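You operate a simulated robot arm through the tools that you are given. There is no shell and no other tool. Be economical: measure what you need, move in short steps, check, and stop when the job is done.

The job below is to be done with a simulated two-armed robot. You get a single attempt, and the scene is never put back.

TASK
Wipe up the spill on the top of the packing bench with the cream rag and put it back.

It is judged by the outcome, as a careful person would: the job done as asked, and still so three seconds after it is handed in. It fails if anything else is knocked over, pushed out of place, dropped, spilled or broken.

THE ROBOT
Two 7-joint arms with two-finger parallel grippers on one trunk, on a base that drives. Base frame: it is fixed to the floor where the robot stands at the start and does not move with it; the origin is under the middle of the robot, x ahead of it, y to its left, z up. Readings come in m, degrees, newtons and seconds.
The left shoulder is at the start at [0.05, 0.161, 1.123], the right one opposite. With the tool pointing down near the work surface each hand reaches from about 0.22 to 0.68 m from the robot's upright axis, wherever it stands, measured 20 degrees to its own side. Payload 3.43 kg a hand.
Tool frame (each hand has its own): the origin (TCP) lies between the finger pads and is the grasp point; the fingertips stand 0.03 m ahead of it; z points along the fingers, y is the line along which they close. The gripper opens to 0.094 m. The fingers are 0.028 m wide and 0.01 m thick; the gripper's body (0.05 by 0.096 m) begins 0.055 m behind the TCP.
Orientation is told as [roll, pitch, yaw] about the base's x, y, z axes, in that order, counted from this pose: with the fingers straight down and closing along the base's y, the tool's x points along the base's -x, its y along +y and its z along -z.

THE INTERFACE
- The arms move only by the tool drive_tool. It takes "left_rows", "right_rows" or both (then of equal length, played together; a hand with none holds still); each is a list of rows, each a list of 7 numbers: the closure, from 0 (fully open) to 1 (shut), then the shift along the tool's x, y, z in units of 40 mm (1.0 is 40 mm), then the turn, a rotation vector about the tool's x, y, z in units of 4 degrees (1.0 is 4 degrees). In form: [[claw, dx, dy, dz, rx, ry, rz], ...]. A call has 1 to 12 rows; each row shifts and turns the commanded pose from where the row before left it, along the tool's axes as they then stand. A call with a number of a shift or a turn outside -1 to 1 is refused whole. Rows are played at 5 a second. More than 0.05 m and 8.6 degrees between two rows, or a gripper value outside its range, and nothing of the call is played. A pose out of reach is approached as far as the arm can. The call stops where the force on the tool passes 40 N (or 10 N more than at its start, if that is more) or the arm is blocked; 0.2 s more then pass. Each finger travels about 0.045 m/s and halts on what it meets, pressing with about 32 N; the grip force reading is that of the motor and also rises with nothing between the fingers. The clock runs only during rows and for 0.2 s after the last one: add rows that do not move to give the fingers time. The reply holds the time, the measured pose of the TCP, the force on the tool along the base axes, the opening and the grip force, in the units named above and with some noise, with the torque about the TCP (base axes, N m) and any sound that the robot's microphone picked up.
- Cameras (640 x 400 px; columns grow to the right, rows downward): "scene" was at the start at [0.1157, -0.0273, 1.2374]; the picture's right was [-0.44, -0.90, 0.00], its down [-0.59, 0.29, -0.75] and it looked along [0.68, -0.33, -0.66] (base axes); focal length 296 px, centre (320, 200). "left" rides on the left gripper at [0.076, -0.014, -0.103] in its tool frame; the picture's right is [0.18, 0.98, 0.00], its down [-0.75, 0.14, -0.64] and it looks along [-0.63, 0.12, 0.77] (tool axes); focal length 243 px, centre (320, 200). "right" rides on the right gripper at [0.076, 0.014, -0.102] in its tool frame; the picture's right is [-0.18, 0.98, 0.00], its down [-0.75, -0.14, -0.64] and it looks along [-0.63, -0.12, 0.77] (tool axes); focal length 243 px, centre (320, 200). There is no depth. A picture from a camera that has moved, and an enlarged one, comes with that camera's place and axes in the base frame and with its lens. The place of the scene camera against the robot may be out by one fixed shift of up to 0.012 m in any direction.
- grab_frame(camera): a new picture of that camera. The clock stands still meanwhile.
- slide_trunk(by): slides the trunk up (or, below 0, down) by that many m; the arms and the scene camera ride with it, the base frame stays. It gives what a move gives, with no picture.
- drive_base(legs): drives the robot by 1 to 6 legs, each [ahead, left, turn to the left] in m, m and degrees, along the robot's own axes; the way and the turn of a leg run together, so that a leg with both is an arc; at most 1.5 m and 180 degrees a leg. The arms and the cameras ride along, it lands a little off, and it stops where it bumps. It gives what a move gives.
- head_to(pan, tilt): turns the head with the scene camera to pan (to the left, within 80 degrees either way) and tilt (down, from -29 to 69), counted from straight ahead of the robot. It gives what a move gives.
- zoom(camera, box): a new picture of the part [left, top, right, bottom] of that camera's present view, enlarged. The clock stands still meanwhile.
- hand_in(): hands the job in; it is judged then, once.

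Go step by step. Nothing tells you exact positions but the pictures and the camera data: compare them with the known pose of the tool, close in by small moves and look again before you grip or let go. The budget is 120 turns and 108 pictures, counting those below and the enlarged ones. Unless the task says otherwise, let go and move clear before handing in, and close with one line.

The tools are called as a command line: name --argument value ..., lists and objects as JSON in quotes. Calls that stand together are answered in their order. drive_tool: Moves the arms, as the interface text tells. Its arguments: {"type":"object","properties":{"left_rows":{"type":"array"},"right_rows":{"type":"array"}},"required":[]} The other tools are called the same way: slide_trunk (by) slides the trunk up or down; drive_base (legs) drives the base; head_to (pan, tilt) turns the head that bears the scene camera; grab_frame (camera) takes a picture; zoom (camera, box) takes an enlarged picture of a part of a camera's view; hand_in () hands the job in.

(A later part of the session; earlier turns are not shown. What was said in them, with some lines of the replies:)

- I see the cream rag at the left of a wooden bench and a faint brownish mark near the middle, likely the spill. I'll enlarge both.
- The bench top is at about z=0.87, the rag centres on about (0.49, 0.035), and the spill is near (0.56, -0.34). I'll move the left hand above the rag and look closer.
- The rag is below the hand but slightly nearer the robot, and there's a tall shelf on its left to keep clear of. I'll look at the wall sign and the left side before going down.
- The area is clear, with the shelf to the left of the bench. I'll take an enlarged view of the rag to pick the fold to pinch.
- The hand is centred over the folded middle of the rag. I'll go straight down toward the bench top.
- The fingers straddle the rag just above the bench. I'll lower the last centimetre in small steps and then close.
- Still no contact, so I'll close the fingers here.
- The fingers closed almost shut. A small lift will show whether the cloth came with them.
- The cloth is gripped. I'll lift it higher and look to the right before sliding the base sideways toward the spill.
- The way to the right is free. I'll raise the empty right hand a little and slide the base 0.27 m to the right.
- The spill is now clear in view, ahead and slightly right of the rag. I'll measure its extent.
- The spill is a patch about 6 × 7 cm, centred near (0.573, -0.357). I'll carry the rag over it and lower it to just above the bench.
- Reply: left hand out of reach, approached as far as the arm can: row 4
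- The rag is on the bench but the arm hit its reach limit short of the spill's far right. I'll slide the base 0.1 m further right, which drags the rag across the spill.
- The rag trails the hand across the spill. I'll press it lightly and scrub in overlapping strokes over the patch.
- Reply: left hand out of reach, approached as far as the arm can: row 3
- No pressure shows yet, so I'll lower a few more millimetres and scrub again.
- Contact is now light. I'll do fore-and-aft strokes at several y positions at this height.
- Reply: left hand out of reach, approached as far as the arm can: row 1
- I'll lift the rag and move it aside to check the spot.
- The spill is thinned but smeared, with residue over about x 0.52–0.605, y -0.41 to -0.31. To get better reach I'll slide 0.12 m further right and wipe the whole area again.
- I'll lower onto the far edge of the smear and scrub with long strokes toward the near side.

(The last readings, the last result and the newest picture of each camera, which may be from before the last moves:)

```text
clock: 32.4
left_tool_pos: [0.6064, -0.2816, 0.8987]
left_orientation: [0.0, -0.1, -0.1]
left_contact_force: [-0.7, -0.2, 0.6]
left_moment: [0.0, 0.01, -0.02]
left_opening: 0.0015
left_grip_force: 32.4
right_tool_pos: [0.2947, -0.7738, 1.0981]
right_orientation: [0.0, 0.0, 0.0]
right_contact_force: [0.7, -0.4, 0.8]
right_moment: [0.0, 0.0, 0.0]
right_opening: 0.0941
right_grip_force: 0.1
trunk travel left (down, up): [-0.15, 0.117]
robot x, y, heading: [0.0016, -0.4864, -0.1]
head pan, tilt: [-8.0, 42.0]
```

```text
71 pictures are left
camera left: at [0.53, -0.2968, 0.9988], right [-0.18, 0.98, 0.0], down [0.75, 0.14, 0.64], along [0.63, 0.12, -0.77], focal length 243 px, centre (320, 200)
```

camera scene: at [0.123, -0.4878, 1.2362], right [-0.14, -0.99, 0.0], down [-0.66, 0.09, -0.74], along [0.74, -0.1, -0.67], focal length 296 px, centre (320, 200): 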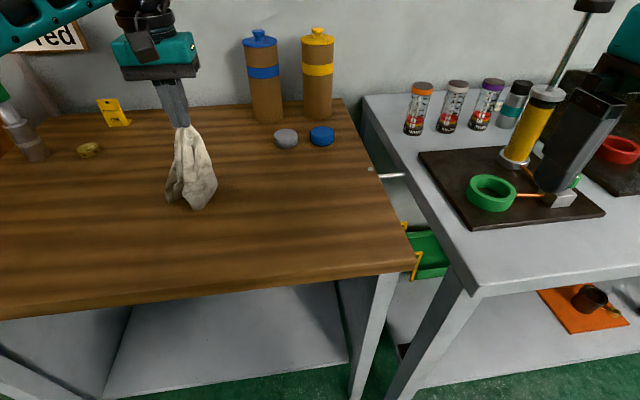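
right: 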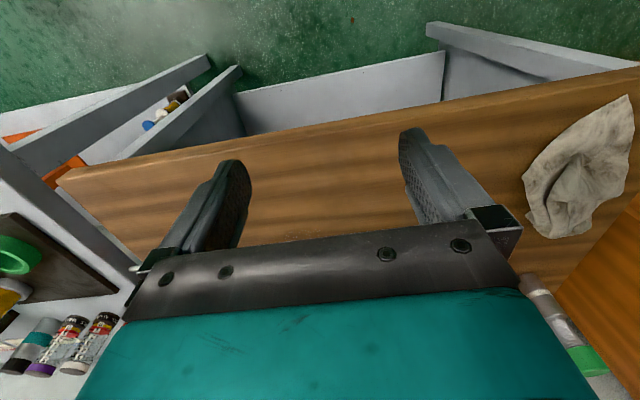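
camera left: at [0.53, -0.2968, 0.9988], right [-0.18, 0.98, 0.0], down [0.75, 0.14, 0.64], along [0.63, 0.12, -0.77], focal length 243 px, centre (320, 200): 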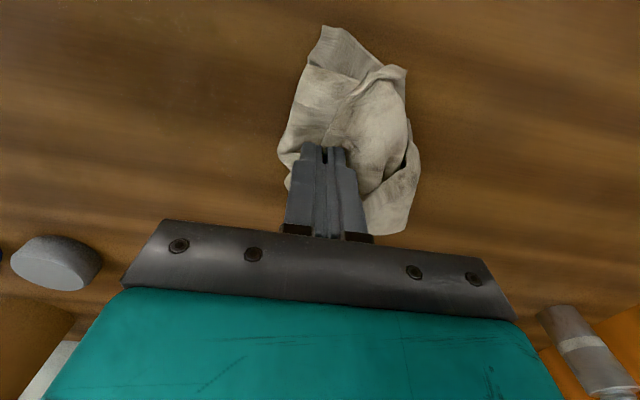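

Good contact. I'll continue with left-right passes stepping nearer each time.

drive_tool --left_rows '[[1, 0.5, 0, 0.03, 0, 0, 0], [1, 0, -1, 0, 0, 0, 0], [1, 0, -1, 0, 0, 0, 0], [1, 0, -1, 0, 0, 0, 0], [1, 0, -0.8, 0, 0, 0, 0], [1, 0.5, 0, 0, 0, 0, 0], [1, 0, 1, 0, 0, 0, 0], [1, 0, 1, 0, 0, 0, 0], [1, 0, 1, 0, 0, 0, 0], [1, 0, 0.8, 0, 0, 0, 0], [1, 0.5, 0, 0, 0, 0, 0], [1, 0, 0, 0, 0, 0, 0]]'

drive_tool --left_rows '[[1, 0, -1, 0, 0, 0, 0], [1, 0, -1, 0, 0, 0, 0], [1, 0, -1, 0, 0, 0, 0], [1, 0, -0.8, 0, 0, 0, 0], [1, 0.5, 0, 0, 0, 0, 0], [1, 0, 1, 0, 0, 0, 0], [1, 0, 1, 0, 0, 0, 0], [1, 0, 1, 0, 0, 0, 0], [1, 0, 0.8, 0, 0, 0, 0], [1, 0, 0, 0, 0, 0, 0]]'

zoom --camera "scene" --box '[120, 120, 280, 250]'

grab_frame --camera "left"

```text
clock: 35.0
left_tool_pos: [0.5463, -0.2827, 0.8946]
left_orientation: [-0.1, 0.0, 0.0]
left_contact_force: [0.4, 0.1, 0.1]
left_moment: [0.01, -0.01, 0.03]
left_opening: 0.0017
left_grip_force: 32.0
right_tool_pos: [0.2943, -0.7741, 1.0989]
right_orientation: [0.1, 0.0, 0.0]
right_contact_force: [0.9, 0.4, 0.5]
right_moment: [-0.01, 0.03, -0.04]
right_opening: 0.0939
right_grip_force: 0.0
trunk travel left (down, up): [-0.15, 0.117]
robot x, y, heading: [0.0024, -0.4852, 0.3]
head pan, tilt: [-8.0, 42.0]
```

```text
clock: 37.2
left_tool_pos: [0.5273, -0.2826, 0.8969]
left_orientation: [0.0, 0.0, 0.0]
left_contact_force: [0.5, 0.3, 0.1]
left_moment: [-0.02, 0.03, -0.01]
left_opening: 0.0014
left_grip_force: 31.9
right_tool_pos: [0.295, -0.7746, 1.0979]
right_orientation: [0.0, 0.0, 0.0]
right_contact_force: [1.2, -0.6, -0.5]
right_moment: [0.0, 0.03, 0.0]
right_opening: 0.0937
right_grip_force: 0.0
trunk travel left (down, up): [-0.15, 0.117]
robot x, y, heading: [-0.0008, -0.4875, 0.1]
head pan, tilt: [-8.0, 42.0]
```

```text
3.08 times, centred on (200, 185) of scene
camera zoom: at [0.123, -0.488, 1.2362], right [-0.14, -0.99, 0.0], down [-0.66, 0.09, -0.74], along [0.74, -0.1, -0.67], focal length 911 px, centre (689, 246)
```

zoom: 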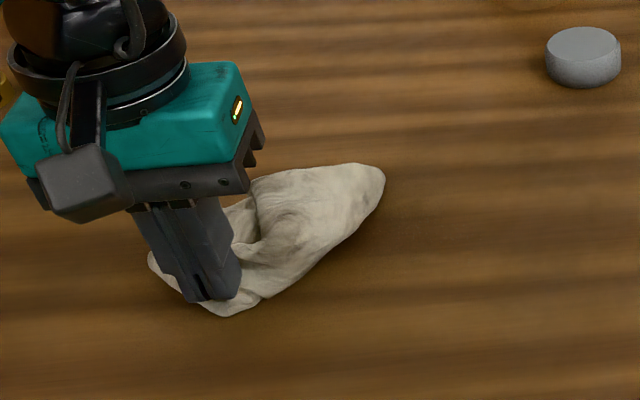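

```text
69 pictures are left
camera left: at [0.4504, -0.2972, 0.9982], right [-0.18, 0.98, 0.0], down [0.75, 0.14, 0.64], along [0.63, 0.12, -0.77], focal length 243 px, centre (320, 200)
```

left: 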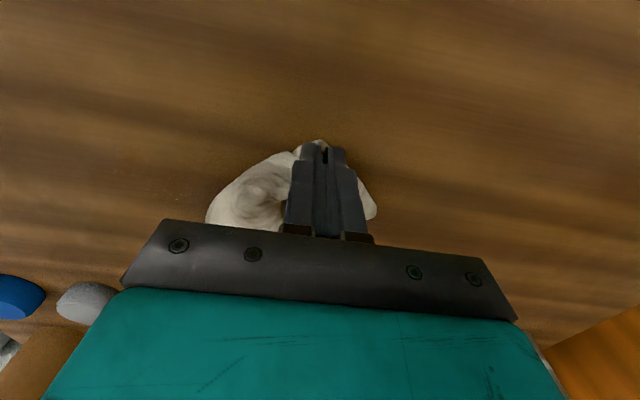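

It looks mostly clean. I'll lift the rag aside to the left and inspect.

drive_tool --left_rows '[[1, 0, 0, -0.9, 0, 0, 0], [1, 0, 0, -0.9, 0, 0, 0], [1, 0, 0, -0.9, 0, 0, 0], [1, 0, 0, -0.9, 0, 0, 0], [1, 0, 0.9, -0.3, 0, 0, 0], [1, 0, 0.9, 0, 0, 0, 0], [1, 0, 0, 0, 0, 0, 0]]'

zoom --camera "scene" --box '[120, 120, 280, 240]'

grab_frame --camera "left"

zoom --camera "left" --box '[80, 40, 280, 190]'

```text
clock: 38.8
left_tool_pos: [0.5268, -0.2086, 1.0529]
left_orientation: [0.0, 0.0, 0.0]
left_contact_force: [-0.5, 0.7, 0.3]
left_moment: [-0.02, 0.04, 0.02]
left_opening: 0.0014
left_grip_force: 32.0
right_tool_pos: [0.295, -0.7762, 1.0981]
right_orientation: [0.0, 0.0, 0.0]
right_contact_force: [0.8, -0.2, 1.0]
right_moment: [0.02, -0.01, -0.01]
right_opening: 0.0938
right_grip_force: 0.0
trunk travel left (down, up): [-0.15, 0.117]
robot x, y, heading: [-0.0007, -0.4829, -0.1]
head pan, tilt: [-8.0, 42.0]
```

```text
3.33 times, centred on (200, 180) of scene
camera zoom: at [0.1231, -0.488, 1.2362], right [-0.14, -0.99, 0.0], down [-0.66, 0.09, -0.74], along [0.74, -0.1, -0.67], focal length 987 px, centre (720, 267)
```

zoom: 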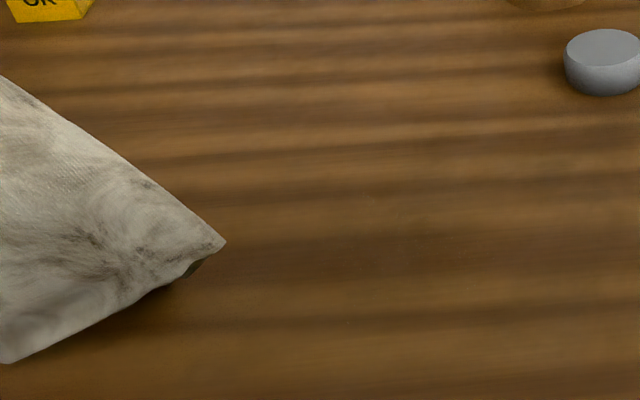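

```text
67 pictures are left
camera left: at [0.4497, -0.2235, 1.1538], right [-0.18, 0.98, 0.0], down [0.75, 0.14, 0.64], along [0.63, 0.12, -0.77], focal length 243 px, centre (320, 200)
```

left: 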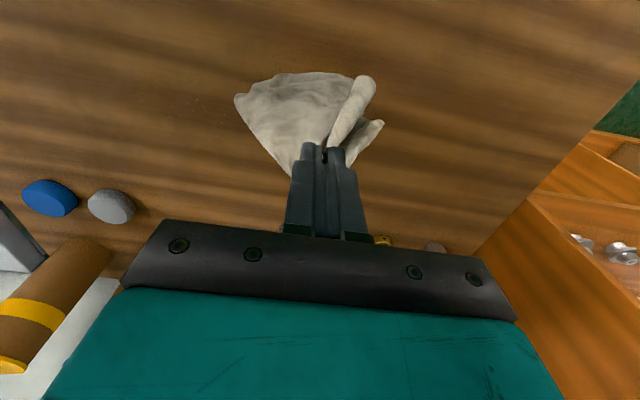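

```text
2.67 times, centred on (180, 115) of left
camera zoom: at [0.4497, -0.2235, 1.1538], right [-0.18, 0.98, 0.0], down [0.75, 0.14, 0.64], along [0.63, 0.12, -0.77], focal length 647 px, centre (693, 427)
```

zoom: 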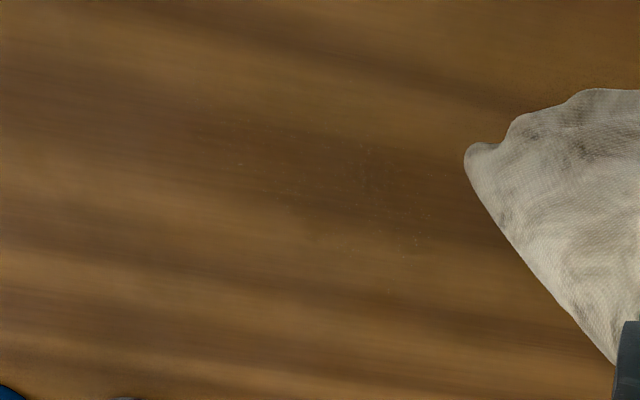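

Only a few faint specks remain around (0.57–0.585, -0.39 to -0.315). One more pass should take care of those.

drive_tool --left_rows '[[1, -0.7, -0.6, 0.8, 0, 0, 0], [1, -0.7, -0.6, 0.8, 0, 0, 0], [1, -0.5, -0.4, 0.8, 0, 0, 0], [1, 0, 0, 0.8, 0, 0, 0], [1, 0, 0, 0.6, 0, 0, 0], [1, 0, 0, 0.13, 0, 0, 0], [1, 0, -0.9, 0, 0, 0, 0], [1, 0, -0.9, 0, 0, 0, 0], [1, 0, -0.9, 0, 0, 0, 0], [1, 0, -0.9, 0, 0, 0, 0], [1, 0.4, 0, 0, 0, 0, 0], [1, 0, 0, 0, 0, 0, 0]]'

drive_tool --left_rows '[[1, 0, 0.9, 0, 0, 0, 0], [1, 0, 0.9, 0, 0, 0, 0], [1, 0, 0.9, 0, 0, 0, 0], [1, 0, 0.9, 0, 0, 0, 0], [1, 0.4, 0.2, 0, 0, 0, 0], [1, 0, -0.9, 0, 0, 0, 0], [1, 0, -0.9, 0, 0, 0, 0], [1, 0, -0.9, 0, 0, 0, 0], [1, 0, -0.9, 0, 0, 0, 0], [1, 0.4, -0.2, 0, 0, 0, 0], [1, 0, 0, 0, 0, 0, 0]]'

drive_tool --left_rows '[[1, 0, 0.9, 0, 0, 0, 0], [1, 0, 0.9, 0, 0, 0, 0], [1, 0, 0.9, 0, 0, 0, 0], [1, 0, 0.9, 0, 0, 0, 0], [1, 0.5, 0.4, 0, 0, 0, 0], [1, 0, 0, -0.9, 0, 0, 0], [1, 0, 0, -0.9, 0, 0, 0], [1, 0, 0, -0.9, 0, 0, 0], [1, 0, 0, -0.9, 0, 0, 0], [1, 0, 0.9, -0.3, 0, 0, 0], [1, 0, 0.9, 0, 0, 0, 0], [1, 0, 0, 0, 0, 0, 0]]'

zoom --camera "left" --box '[80, 40, 280, 190]'

grab_frame --camera "scene"

```text
clock: 41.4
left_tool_pos: [0.5873, -0.4193, 0.896]
left_orientation: [0.1, -0.1, 0.0]
left_contact_force: [-0.1, -0.1, -0.4]
left_moment: [0.03, -0.02, -0.02]
left_opening: 0.0015
left_grip_force: 32.1
right_tool_pos: [0.2948, -0.7754, 1.0996]
right_orientation: [-0.1, 0.0, 0.0]
right_contact_force: [-0.3, 0.0, -0.8]
right_moment: [0.02, -0.02, 0.03]
right_opening: 0.094
right_grip_force: 0.0
trunk travel left (down, up): [-0.15, 0.117]
robot x, y, heading: [0.0047, -0.4869, 0.0]
head pan, tilt: [-8.0, 42.0]
```

```text
clock: 43.8
left_tool_pos: [0.5562, -0.4168, 0.8956]
left_orientation: [0.0, -0.1, 0.0]
left_contact_force: [0.4, -0.3, 0.5]
left_moment: [0.01, -0.01, 0.01]
left_opening: 0.0015
left_grip_force: 31.2
right_tool_pos: [0.2954, -0.7746, 1.0995]
right_orientation: [0.0, 0.0, 0.0]
right_contact_force: [0.0, -0.2, -0.1]
right_moment: [-0.01, 0.01, 0.01]
right_opening: 0.094
right_grip_force: 0.1
trunk travel left (down, up): [-0.15, 0.117]
robot x, y, heading: [0.0003, -0.4849, 0.2]
head pan, tilt: [-8.0, 42.0]
```

```text
clock: 46.4
left_tool_pos: [0.5357, -0.1868, 1.0513]
left_orientation: [0.1, -0.1, 0.0]
left_contact_force: [0.4, 0.4, -1.1]
left_moment: [-0.02, -0.02, -0.01]
left_opening: 0.0013
left_grip_force: 32.0
right_tool_pos: [0.2947, -0.7749, 1.099]
right_orientation: [-0.1, -0.1, 0.0]
right_contact_force: [0.0, -0.4, 0.5]
right_moment: [0.02, -0.01, -0.04]
right_opening: 0.0942
right_grip_force: 0.0
trunk travel left (down, up): [-0.15, 0.117]
robot x, y, heading: [-0.0019, -0.4859, -0.1]
head pan, tilt: [-8.0, 42.0]
```

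```text
2.67 times, centred on (180, 115) of left
camera zoom: at [0.4576, -0.2011, 1.1527], right [-0.18, 0.98, 0.0], down [0.75, 0.14, 0.64], along [0.63, 0.12, -0.77], focal length 647 px, centre (693, 427)
```

zoom: 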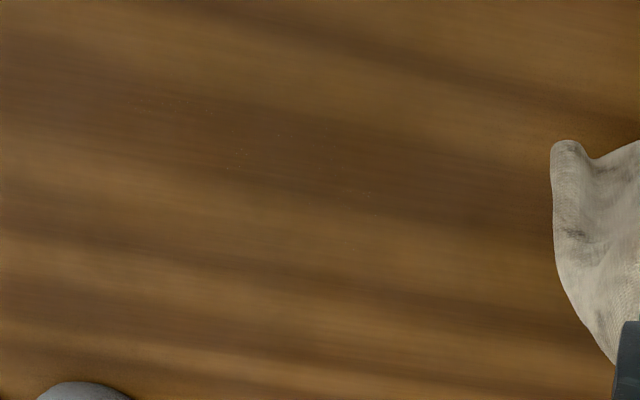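

```text
64 pictures are left
camera scene: at [0.1231, -0.488, 1.2362], right [-0.14, -0.99, 0.0], down [-0.66, 0.09, -0.74], along [0.74, -0.1, -0.67], focal length 296 px, centre (320, 200)
```

scene: 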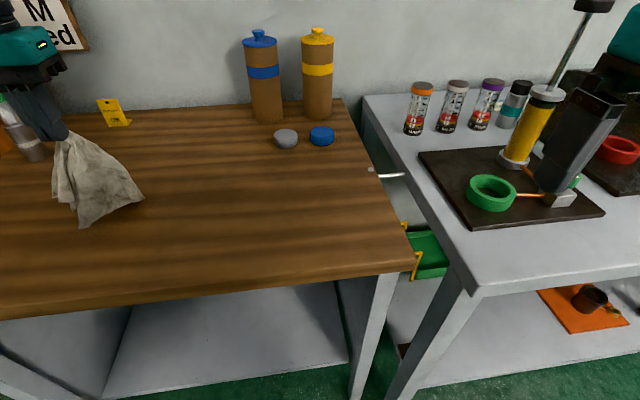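

Almost nothing is visible now. A tighter enlargement will tell whether anything is left.

zoom --camera "left" --box '[110, 60, 210, 130]'

zoom --camera "scene" --box '[140, 140, 260, 220]'

```text
5.71 times, centred on (160, 95) of left
camera zoom: at [0.4576, -0.2011, 1.1527], right [-0.18, 0.98, 0.0], down [0.75, 0.14, 0.64], along [0.63, 0.12, -0.77], focal length 1386 px, centre (1234, 800)
```

zoom: 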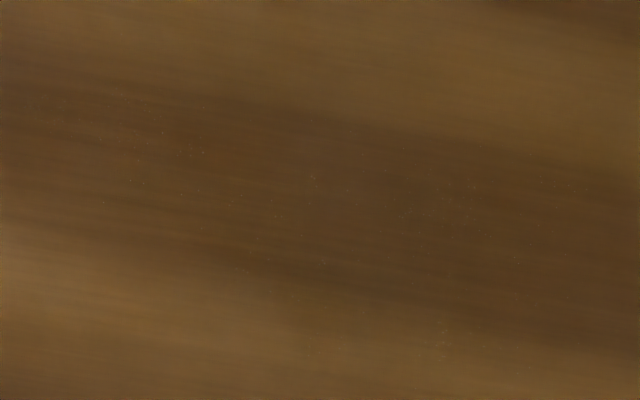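

```text
5.00 times, centred on (200, 180) of scene
camera zoom: at [0.1231, -0.488, 1.2362], right [-0.14, -0.99, 0.0], down [-0.66, 0.09, -0.74], along [0.74, -0.1, -0.67], focal length 1481 px, centre (920, 300)
```

zoom: 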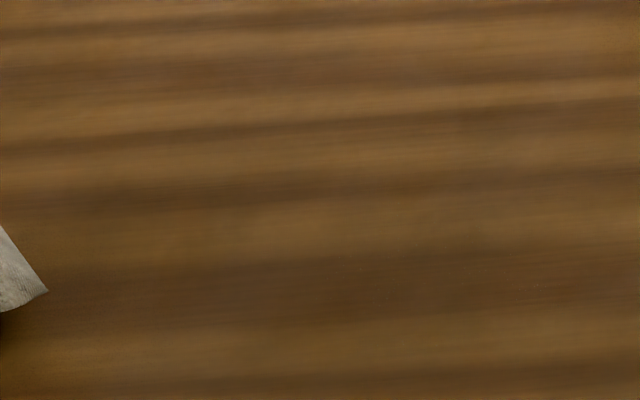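

Only faint specks are left. I'll make one more finer set of passes with slightly more pressure so it is thoroughly clean.

drive_tool --left_rows '[[1, -0.7, -0.8, 0.8, 0, 0, 0], [1, -0.7, -0.8, 0.8, 0, 0, 0], [1, -0.5, -0.8, 0.8, 0, 0, 0], [1, 0, 0, 0.8, 0, 0, 0], [1, 0, 0, 0.6, 0, 0, 0], [1, 0, 0, 0.13, 0, 0, 0], [1, 0, -0.9, 0, 0, 0, 0], [1, 0, -0.9, 0, 0, 0, 0], [1, 0, -0.9, 0, 0, 0, 0], [1, 0, -0.9, 0, 0, 0, 0], [1, 0.3, 0, 0, 0, 0, 0], [1, 0, 0, 0, 0, 0, 0]]'

drive_tool --left_rows '[[1, 0, 0.9, 0.02, 0, 0, 0], [1, 0, 0.9, 0, 0, 0, 0], [1, 0, 0.9, 0, 0, 0, 0], [1, 0, 0.9, 0, 0, 0, 0], [1, 0.3, 0.3, 0, 0, 0, 0], [1, 0, -0.9, 0, 0, 0, 0], [1, 0, -0.9, 0, 0, 0, 0], [1, 0, -0.9, 0, 0, 0, 0], [1, 0, -0.9, 0, 0, 0, 0], [1, 0.3, -0.3, 0, 0, 0, 0], [1, 0, 0, 0, 0, 0, 0]]'

drive_tool --left_rows '[[1, 0, 0.9, 0, 0, 0, 0], [1, 0, 0.9, 0, 0, 0, 0], [1, 0, 0.9, 0, 0, 0, 0], [1, 0, 0.9, 0, 0, 0, 0], [1, 0.4, 0.3, 0, 0, 0, 0], [1, 0, -0.9, 0, 0, 0, 0], [1, 0, -0.9, 0, 0, 0, 0], [1, 0, -0.9, 0, 0, 0, 0], [1, 0, -0.9, 0, 0, 0, 0], [1, -0.7, 0.3, 0, 0, 0, 0], [1, -0.7, 0.3, 0, 0, 0, 0], [1, 0, 0, 0, 0, 0, 0]]'

drive_tool --left_rows '[[1, 0, 0.9, 0, 0, 0, 0], [1, 0, 0.9, 0, 0, 0, 0], [1, 0, 0.9, 0, 0, 0, 0], [1, 0.6, 0.5, 0, 0, 0, 0], [1, 0.6, 0.4, 0, 0, 0, 0], [1, 0, 0, -0.9, 0, 0, 0], [1, 0, 0, -0.9, 0, 0, 0], [1, 0, 0, -0.9, 0, 0, 0], [1, 0, 0, -0.9, 0, 0, 0], [1, 0, 0.9, -0.3, 0, 0, 0], [1, 0, 0, 0, 0, 0, 0]]'

grab_frame --camera "left"

zoom --camera "left" --box '[80, 30, 240, 150]'

```text
refused: row 1 steps farther than a row can; nothing moved
```

```text
clock: 48.8
left_tool_pos: [0.5119, -0.1994, 1.0495]
left_orientation: [-0.1, -0.2, 0.0]
left_contact_force: [0.2, -0.8, -0.5]
left_moment: [0.02, -0.02, -0.01]
left_opening: 0.0015
left_grip_force: 31.9
left hand out of reach, approached as far as the arm can: row 4
right_tool_pos: [0.2949, -0.7744, 1.0985]
right_orientation: [0.0, -0.1, 0.0]
right_contact_force: [0.5, 0.1, -0.3]
right_moment: [-0.03, 0.02, 0.01]
right_opening: 0.0941
right_grip_force: 0.1
trunk travel left (down, up): [-0.15, 0.117]
robot x, y, heading: [-0.0005, -0.4834, 0.0]
head pan, tilt: [-8.0, 42.0]
```

```text
clock: 51.4
left_tool_pos: [0.5518, -0.162, 1.0498]
left_orientation: [-0.1, 0.0, 0.0]
left_contact_force: [0.2, 0.2, -0.2]
left_moment: [0.01, -0.01, 0.03]
left_opening: 0.0015
left_grip_force: 32.0
right_tool_pos: [0.2952, -0.7737, 1.0982]
right_orientation: [-0.1, 0.0, 0.0]
right_contact_force: [-0.3, -0.7, -0.5]
right_moment: [-0.04, -0.02, 0.01]
right_opening: 0.0939
right_grip_force: 0.1
trunk travel left (down, up): [-0.15, 0.117]
robot x, y, heading: [-0.0021, -0.4839, -0.1]
head pan, tilt: [-8.0, 42.0]
```

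```text
clock: 53.8
left_tool_pos: [0.4727, -0.0449, 1.1836]
left_orientation: [0.0, -0.2, 0.0]
left_contact_force: [0.4, 0.0, -0.3]
left_moment: [-0.01, 0.0, -0.02]
left_opening: 0.0015
left_grip_force: 31.8
left hand out of reach, approached as far as the arm can: row 3, 7, 8, 9, 10
right_tool_pos: [0.294, -0.7743, 1.0988]
right_orientation: [0.1, -0.1, 0.0]
right_contact_force: [0.3, -0.3, -0.3]
right_moment: [0.01, 0.02, 0.0]
right_opening: 0.094
right_grip_force: 0.1
trunk travel left (down, up): [-0.15, 0.117]
robot x, y, heading: [0.0018, -0.4826, 0.0]
head pan, tilt: [-8.0, 42.0]
```

```text
61 pictures are left
camera left: at [0.3949, -0.0598, 1.2858], right [-0.19, 0.98, 0.0], down [0.75, 0.14, 0.64], along [0.63, 0.12, -0.76], focal length 243 px, centre (320, 200)
```

left: 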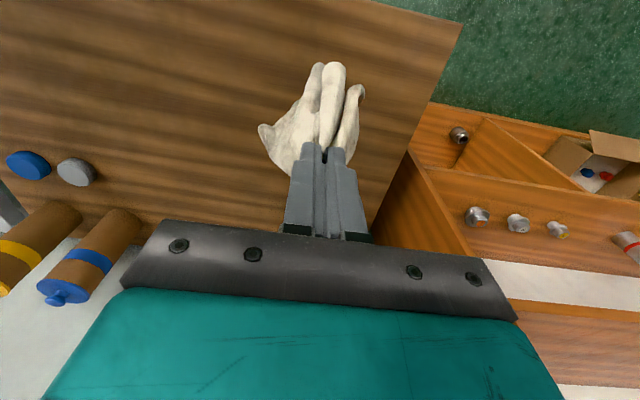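

```text
3.33 times, centred on (160, 90) of left
camera zoom: at [0.3949, -0.0598, 1.2858], right [-0.19, 0.98, 0.0], down [0.75, 0.14, 0.64], along [0.63, 0.12, -0.76], focal length 809 px, centre (853, 567)
```

zoom: 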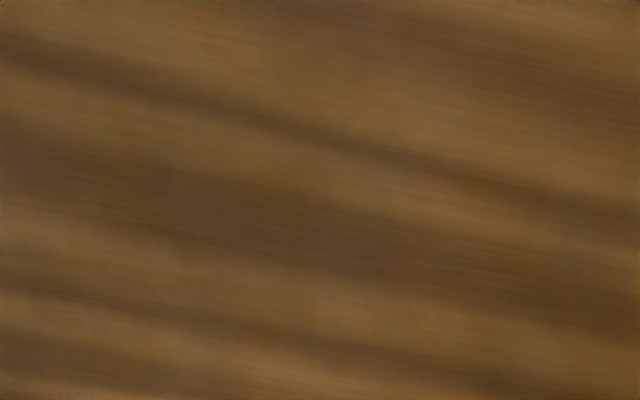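

My first move was refused, so the later ones ran in the air, without touching anything. I'll redo it one call at a time, starting with the carry back above the spot.

drive_tool --left_rows '[[1, -0.3, -0.8, 0.5, 0, 0, 0], [1, -0.3, -0.8, 0.5, 0, 0, 0], [1, -0.4, -0.8, 0.5, 0, 0, 0], [1, -0.5, -0.8, 0.5, 0, 0, 0], [1, -0.5, -0.8, 0.5, 0, 0, 0], [1, -0.5, -0.8, 0.5, 0, 0, 0], [1, -0.4, -0.8, 0.5, 0, 0, 0], [1, -0.4, -0.5, 0.3, 0, 0, 0], [1, 0, 0, 0.8, 0, 0, 0], [1, 0, 0, 0.8, 0, 0, 0], [1, 0, 0, 0.8, 0, 0, 0], [1, 0, 0, 0, 0, 0, 0]]'

```text
clock: 56.4
left_tool_pos: [0.6026, -0.2869, 0.9349]
left_orientation: [0.0, -0.1, 0.0]
left_contact_force: [0.4, -0.3, 0.7]
left_moment: [-0.01, -0.06, -0.02]
left_opening: 0.0017
left_grip_force: 32.2
right_tool_pos: [0.2946, -0.7741, 1.0983]
right_orientation: [-0.1, -0.1, 0.0]
right_contact_force: [0.2, -0.4, -0.8]
right_moment: [0.04, 0.01, -0.04]
right_opening: 0.0939
right_grip_force: 0.0
trunk travel left (down, up): [-0.15, 0.117]
robot x, y, heading: [-0.0026, -0.4868, 0.1]
head pan, tilt: [-8.0, 42.0]
```

The hand is back over the spot's far-left edge at z=0.935. Lowering to the bench and wiping.

drive_tool --left_rows '[[1, 0, 0, 0.8, 0, 0, 0], [1, 0, 0, 0.2, 0, 0, 0], [1, 0, -0.9, 0, 0, 0, 0], [1, 0, -0.9, 0, 0, 0, 0], [1, 0, -0.9, 0, 0, 0, 0], [1, 0, -0.9, 0, 0, 0, 0], [1, 0.3, 0, 0, 0, 0, 0], [1, 0, 0.9, 0, 0, 0, 0], [1, 0, 0.9, 0, 0, 0, 0], [1, 0, 0.9, 0, 0, 0, 0], [1, 0, 0.9, 0, 0, 0, 0], [1, 0.3, 0, 0, 0, 0, 0]]'

```text
clock: 59.0
left_tool_pos: [0.5806, -0.2884, 0.8953]
left_orientation: [0.0, -0.1, 0.1]
left_contact_force: [0.8, 0.0, 0.6]
left_moment: [0.0, 0.0, -0.01]
left_opening: 0.0016
left_grip_force: 32.2
right_tool_pos: [0.2955, -0.7752, 1.0988]
right_orientation: [-0.1, -0.1, 0.0]
right_contact_force: [-0.1, -0.3, -0.4]
right_moment: [0.01, 0.0, 0.0]
right_opening: 0.0939
right_grip_force: 0.1
trunk travel left (down, up): [-0.15, 0.117]
robot x, y, heading: [-0.0004, -0.4839, -0.0]
head pan, tilt: [-8.0, 42.0]
```

Continuing with passes nearer the robot.

drive_tool --left_rows '[[1, 0, -0.9, 0, 0, 0, 0], [1, 0, -0.9, 0, 0, 0, 0], [1, 0, -0.9, 0, 0, 0, 0], [1, 0, -0.9, 0, 0, 0, 0], [1, 0.3, 0, 0, 0, 0, 0], [1, 0, 0.9, 0, 0, 0, 0], [1, 0, 0.9, 0, 0, 0, 0], [1, 0, 0.9, 0, 0, 0, 0], [1, 0, 0.9, 0, 0, 0, 0], [1, 0.4, 0, 0, 0, 0, 0], [1, 0, 0, 0, 0, 0, 0]]'

drive_tool --left_rows '[[1, 0, -0.9, 0, 0, 0, 0], [1, 0, -0.9, 0, 0, 0, 0], [1, 0, -0.9, 0, 0, 0, 0], [1, 0.4, 0, 0, 0, 0, 0], [1, 0, 0.9, 0, 0, 0, 0], [1, 0, 0.9, 0, 0, 0, 0], [1, 0, 0.9, 0, 0, 0, 0], [1, 0, 0, -0.9, 0, 0, 0], [1, 0, 0, -0.9, 0, 0, 0], [1, 0, 0, -0.9, 0, 0, 0], [1, 0, 0.7, -0.8, 0, 0, 0], [1, 0, 0.7, -0.6, 0, 0, 0]]'

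grab_frame --camera "left"

zoom --camera "left" --box '[100, 50, 260, 170]'

```text
clock: 61.4
left_tool_pos: [0.5516, -0.2886, 0.8947]
left_orientation: [0.0, -0.1, 0.0]
left_contact_force: [0.0, 0.3, 0.5]
left_moment: [0.01, 0.0, -0.02]
left_opening: 0.0017
left_grip_force: 32.0
right_tool_pos: [0.2941, -0.7732, 1.0993]
right_orientation: [0.0, 0.0, 0.0]
right_contact_force: [0.5, 0.5, 0.0]
right_moment: [-0.01, -0.01, -0.01]
right_opening: 0.0939
right_grip_force: 0.0
trunk travel left (down, up): [-0.15, 0.117]
robot x, y, heading: [-0.0003, -0.4869, -0.1]
head pan, tilt: [-8.0, 42.0]
```

```text
clock: 64.0
left_tool_pos: [0.5375, -0.2328, 1.061]
left_orientation: [0.0, 0.0, 0.1]
left_contact_force: [-0.2, 0.8, -0.4]
left_moment: [-0.01, 0.01, -0.01]
left_opening: 0.0014
left_grip_force: 32.4
right_tool_pos: [0.294, -0.7752, 1.0984]
right_orientation: [0.0, -0.1, -0.1]
right_contact_force: [-0.5, 0.3, -0.2]
right_moment: [0.0, 0.02, -0.03]
right_opening: 0.094
right_grip_force: 0.0
trunk travel left (down, up): [-0.15, 0.117]
robot x, y, heading: [0.0023, -0.4826, -0.1]
head pan, tilt: [-8.0, 42.0]
```

```text
59 pictures are left
camera left: at [0.4595, -0.2477, 1.1615], right [-0.18, 0.98, 0.0], down [0.75, 0.14, 0.64], along [0.63, 0.12, -0.77], focal length 243 px, centre (320, 200)
```

left: 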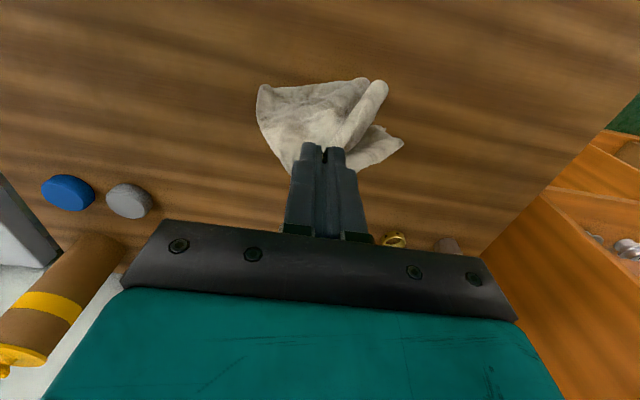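

```text
3.33 times, centred on (180, 110) of left
camera zoom: at [0.4595, -0.2477, 1.1615], right [-0.18, 0.98, 0.0], down [0.75, 0.14, 0.64], along [0.63, 0.12, -0.77], focal length 809 px, centre (787, 500)
```

zoom: 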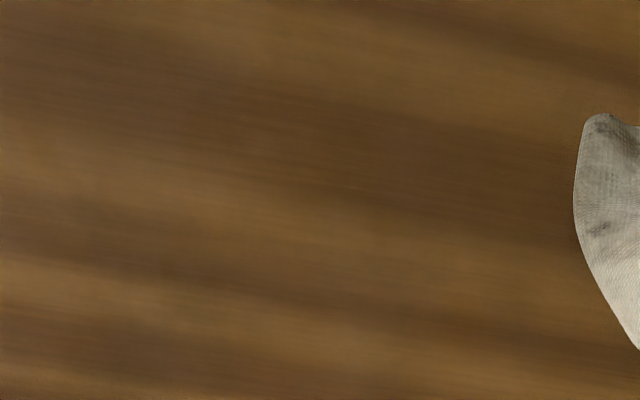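

The bench is clean. To put the rag back I'll first return the hand to its original position relative to the robot, so it stays clear of the shelf, then drive back left.

drive_tool --left_rows '[[1, 0.4, -0.4, -0.8, 0, 0, 0], [1, 0.4, -0.9, -0.4, 0, 0, 0], [1, 0.4, -0.9, 0, 0, 0, 0], [1, 0, -0.9, 0, 0, 0, 0], [1, 0, -0.9, 0, 0, 0, 0], [1, 0, -0.9, 0, 0, 0, 0], [1, 0, -0.3, 0, 0, 0, 0], [1, 0, 0, 0, 0, 0, 0]]'

drive_base --legs '[[0, 0.485, 0]]'

head_to --pan 5 --tilt 30

grab_frame --camera "scene"

grab_frame --camera "left"

```text
clock: 65.8
left_tool_pos: [0.4886, -0.4404, 1.1089]
left_orientation: [-0.1, 0.0, 0.1]
left_contact_force: [0.2, 0.7, -1.1]
left_moment: [0.02, 0.01, -0.03]
left_opening: 0.0016
left_grip_force: 31.5
right_tool_pos: [0.2946, -0.7751, 1.0982]
right_orientation: [0.0, 0.0, 0.1]
right_contact_force: [-0.5, 0.1, -0.3]
right_moment: [-0.01, 0.0, 0.01]
right_opening: 0.0941
right_grip_force: 0.0
trunk travel left (down, up): [-0.15, 0.117]
robot x, y, heading: [0.0005, -0.483, -0.1]
head pan, tilt: [-8.0, 42.0]
```

```text
clock: 70.6
left_tool_pos: [0.4883, 0.0501, 1.1074]
left_orientation: [0.1, -0.1, -0.1]
left_contact_force: [-0.5, 0.3, 0.2]
left_moment: [-0.02, 0.0, -0.01]
left_opening: 0.0014
left_grip_force: 32.1
right_tool_pos: [0.294, -0.2843, 1.0972]
right_orientation: [0.0, 0.0, -0.2]
right_contact_force: [0.2, -0.8, 0.0]
right_moment: [0.0, -0.01, -0.01]
right_opening: 0.0939
right_grip_force: 0.1
trunk travel left (down, up): [-0.15, 0.117]
robot x, y, heading: [-0.0005, 0.0033, 0.0]
head pan, tilt: [-8.0, 42.0]
```

```text
clock: 71.4
left_tool_pos: [0.4887, 0.0496, 1.1084]
left_orientation: [0.0, -0.1, -0.1]
left_contact_force: [0.2, 1.3, 0.1]
left_moment: [0.01, 0.0, 0.0]
left_opening: 0.0015
left_grip_force: 32.1
right_tool_pos: [0.2952, -0.2837, 1.0966]
right_orientation: [0.0, 0.0, -0.1]
right_contact_force: [0.3, 0.4, 0.1]
right_moment: [0.0, 0.01, 0.03]
right_opening: 0.094
right_grip_force: 0.0
trunk travel left (down, up): [-0.15, 0.117]
robot x, y, heading: [0.0004, 0.0029, -0.2]
head pan, tilt: [5.0, 30.0]
```

```text
57 pictures are left
camera scene: at [0.1309, 0.0218, 1.2544], right [0.08, -1.0, 0.0], down [-0.5, -0.04, -0.87], along [0.86, 0.07, -0.5], focal length 296 px, centre (320, 200)
```

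scene: 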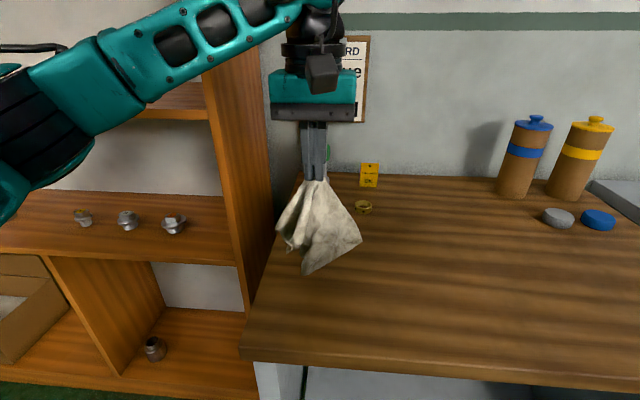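

```text
56 pictures are left
camera left: at [0.4121, 0.0348, 1.2091], right [-0.18, 0.98, 0.0], down [0.75, 0.14, 0.64], along [0.63, 0.12, -0.77], focal length 243 px, centre (320, 200)
```

left: 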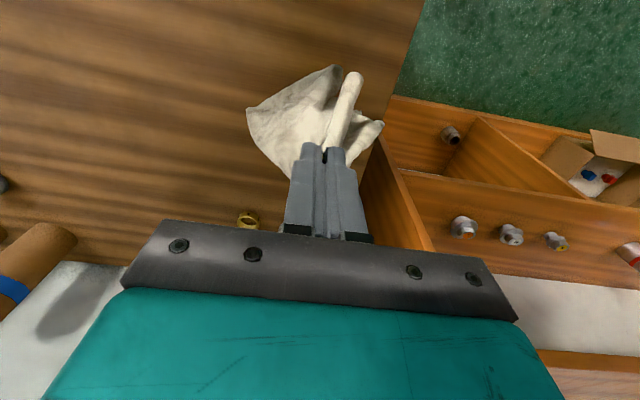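

Back in place; the hand is 1 cm too far left. I'll correct that and lower the rag onto its original spot.

drive_tool --left_rows '[[1, 0, -0.3, 0.8, 0, 0, 0], [1, 0, 0, 0.8, 0, 0, 0], [1, 0, 0, 0.8, 0, 0, 0], [1, 0, 0, 0.8, 0, 0, 0], [1, 0, 0, 0.8, 0, 0, 0], [1, 0, 0, 0.6, 0, 0, 0], [1, 0, 0, 0.35, 0, 0, 0], [1, 0, 0, 0, 0, 0, 0]]'

grab_frame --camera "scene"

grab_frame --camera "left"

```text
clock: 73.2
left_tool_pos: [0.4875, 0.0369, 0.9098]
left_orientation: [0.0, -0.1, -0.1]
left_contact_force: [0.5, -0.4, 0.0]
left_moment: [0.01, 0.0, -0.01]
left_opening: 0.0016
left_grip_force: 32.1
right_tool_pos: [0.294, -0.2848, 1.0978]
right_orientation: [0.0, 0.1, -0.2]
right_contact_force: [0.8, -0.4, -0.6]
right_moment: [-0.01, -0.02, 0.01]
right_opening: 0.0938
right_grip_force: 0.1
trunk travel left (down, up): [-0.15, 0.117]
robot x, y, heading: [0.001, 0.0046, 0.0]
head pan, tilt: [5.0, 30.0]
```

```text
55 pictures are left
camera scene: at [0.1308, 0.0219, 1.2545], right [0.09, -1.0, 0.0], down [-0.5, -0.04, -0.87], along [0.86, 0.07, -0.5], focal length 296 px, centre (320, 200)
```

scene: 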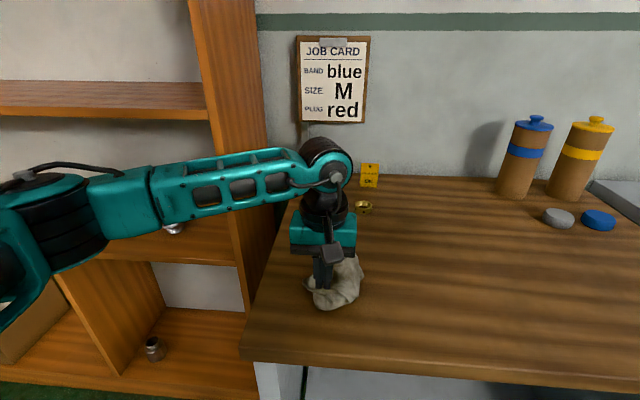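

```text
54 pictures are left
camera left: at [0.4119, 0.0224, 1.0114], right [-0.18, 0.98, 0.0], down [0.75, 0.14, 0.64], along [0.63, 0.12, -0.77], focal length 243 px, centre (320, 200)
```

left: 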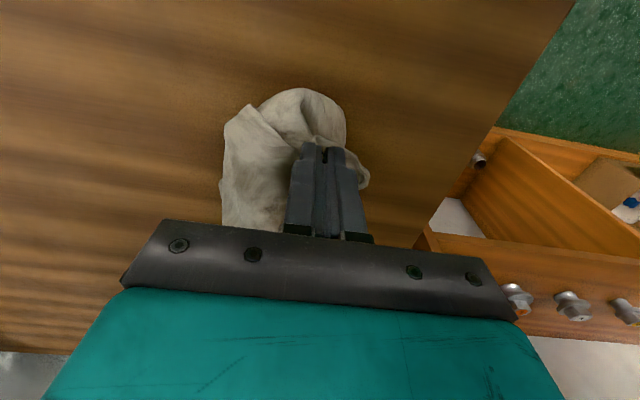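

The rag sits about 1.5 cm right and 2 cm far of its old centre. I'll nudge it, open the fingers and lift clear.

drive_tool --left_rows '[[1, 0.3, 0.3, 0, 0, 0, 0], [1, 0.3, 0.3, 0, 0, 0, 0], [1, 0, 0, 0, 0, 0, 0], [0.7, 0, 0, 0, 0, 0, 0], [0.5, 0, 0, 0, 0, 0, 0], [0.3, 0, 0, 0, 0, 0, 0], [0.3, 0, 0, 0, 0, 0, 0], [0.3, 0, 0, 0, 0, 0, 0], [0.3, 0, 0, 0, 0, 0, 0], [0.3, 0, 0, 0, 0, 0, 0]]'

drive_tool --left_rows '[[0.3, 0, 0, -0.4, 0, 0, 0], [0.3, 0, 0, -0.6, 0, 0, 0], [0.3, 0, 0, -0.8, 0, 0, 0], [0.3, 0, 0, -0.8, 0, 0, 0], [0.3, 0, 0, -0.8, 0, 0, 0], [0.3, 0, 0, 0, 0, 0, 0]]'

grab_frame --camera "scene"

grab_frame --camera "left"

```text
clock: 75.4
left_tool_pos: [0.4642, 0.0617, 0.9098]
left_orientation: [0.1, -0.1, -0.1]
left_contact_force: [0.2, 0.4, -0.6]
left_moment: [0.02, 0.0, 0.01]
left_opening: 0.0657
left_grip_force: 0.0
right_tool_pos: [0.2944, -0.2845, 1.0988]
right_orientation: [0.0, 0.0, -0.1]
right_contact_force: [-0.4, 0.3, -0.6]
right_moment: [0.0, 0.02, 0.01]
right_opening: 0.094
right_grip_force: 0.1
trunk travel left (down, up): [-0.15, 0.117]
robot x, y, heading: [0.0021, 0.0052, -0.2]
head pan, tilt: [5.0, 30.0]
```

```text
clock: 76.8
left_tool_pos: [0.4645, 0.0612, 1.0456]
left_orientation: [0.0, -0.1, -0.1]
left_contact_force: [0.4, -0.2, 0.3]
left_moment: [0.03, 0.0, 0.02]
left_opening: 0.0658
left_grip_force: 0.0
right_tool_pos: [0.2953, -0.2843, 1.0986]
right_orientation: [0.0, 0.0, -0.1]
right_contact_force: [0.4, 0.8, -0.2]
right_moment: [-0.04, -0.01, -0.01]
right_opening: 0.0941
right_grip_force: 0.1
trunk travel left (down, up): [-0.15, 0.117]
robot x, y, heading: [0.0038, 0.0025, -0.2]
head pan, tilt: [5.0, 30.0]
```

```text
53 pictures are left
camera scene: at [0.1309, 0.0219, 1.2545], right [0.09, -1.0, 0.0], down [-0.5, -0.04, -0.87], along [0.86, 0.07, -0.5], focal length 296 px, centre (320, 200)
```

scene: 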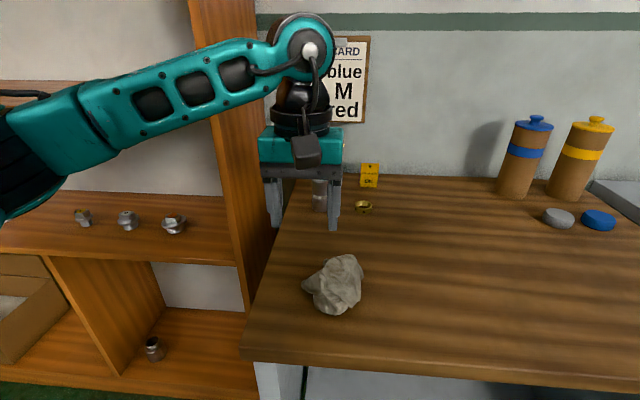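

```text
52 pictures are left
camera left: at [0.3878, 0.0469, 1.1476], right [-0.18, 0.98, 0.0], down [0.75, 0.14, 0.64], along [0.63, 0.12, -0.77], focal length 243 px, centre (320, 200)
```

left: 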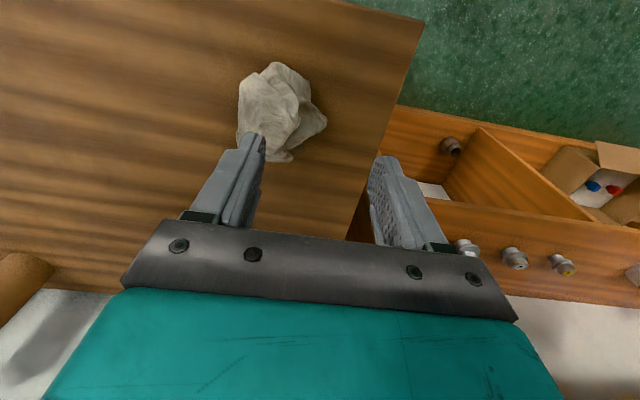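

The rag is released within about 1.5 cm of its original centre. I'll raise the hand clear and take one last look at the bench.

drive_tool --left_rows '[[0.3, 0.5, -0.6, -0.5, 0, 0, 0], [0.3, 0.5, -0.6, 0, 0, 0, 0], [0.3, 0, 0, 0, 0, 0, 0]]'

head_to --pan -26 --tilt 41

grab_frame --camera "scene"

zoom --camera "scene" --box '[280, 110, 420, 220]'

```text
clock: 77.6
left_tool_pos: [0.4238, 0.0145, 1.0662]
left_orientation: [0.1, -0.1, 0.0]
left_contact_force: [-0.8, 0.3, 0.7]
left_moment: [-0.02, -0.03, -0.01]
left_opening: 0.0657
left_grip_force: 0.1
right_tool_pos: [0.2953, -0.2832, 1.0984]
right_orientation: [0.0, -0.1, -0.1]
right_contact_force: [-0.4, 0.2, 0.0]
right_moment: [0.01, 0.01, 0.03]
right_opening: 0.0938
right_grip_force: 0.0
trunk travel left (down, up): [-0.15, 0.117]
robot x, y, heading: [-0.0018, 0.0071, 0.3]
head pan, tilt: [5.0, 30.0]
```

```text
clock: 78.5
left_tool_pos: [0.4245, 0.0142, 1.0645]
left_orientation: [-0.1, -0.1, -0.2]
left_contact_force: [0.2, -0.2, -0.2]
left_moment: [0.02, 0.01, -0.01]
left_opening: 0.0656
left_grip_force: 0.0
right_tool_pos: [0.2949, -0.2845, 1.0983]
right_orientation: [-0.1, 0.0, -0.1]
right_contact_force: [-0.2, 0.1, -0.3]
right_moment: [-0.01, 0.0, 0.03]
right_opening: 0.0939
right_grip_force: 0.1
trunk travel left (down, up): [-0.15, 0.117]
robot x, y, heading: [0.0031, 0.0017, 0.0]
head pan, tilt: [-26.0, 41.0]
```

```text
51 pictures are left
camera scene: at [0.1165, -0.0229, 1.2377], right [-0.44, -0.9, 0.0], down [-0.59, 0.29, -0.75], along [0.68, -0.33, -0.66], focal length 296 px, centre (320, 200)
```

scene: 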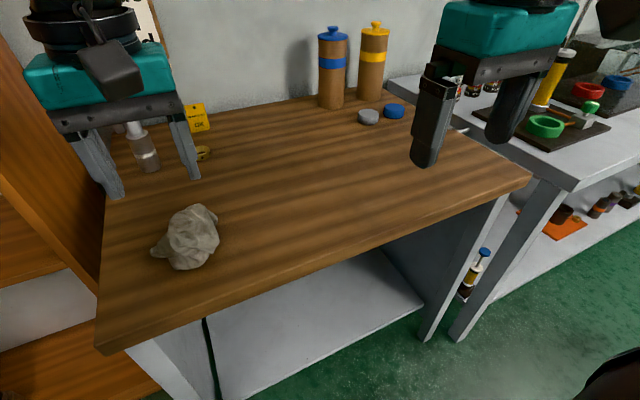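

```text
3.64 times, centred on (350, 165) of scene
camera zoom: at [0.1165, -0.0229, 1.2377], right [-0.44, -0.9, 0.0], down [-0.59, 0.29, -0.75], along [0.68, -0.33, -0.66], focal length 1077 px, centre (211, 327)
```

zoom: 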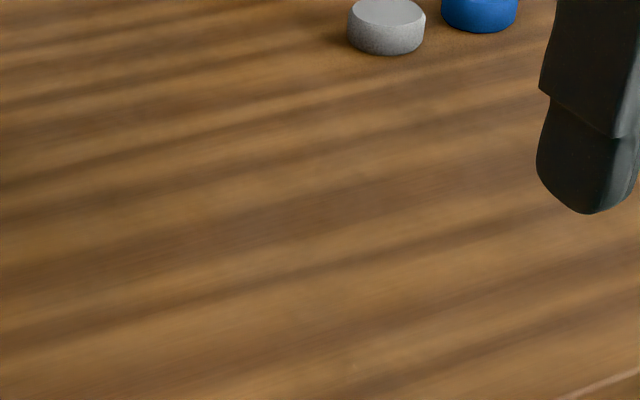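

The spot is clean, the rag lies back within its original footprint, and nothing else has moved. Handing in.

hand_in

```text
The job is handed in.
```

I wiped up the spill and put the cream rag back about 2–3 cm from where it started, bunched rather than spread; nothing else looked moved in the last picture.
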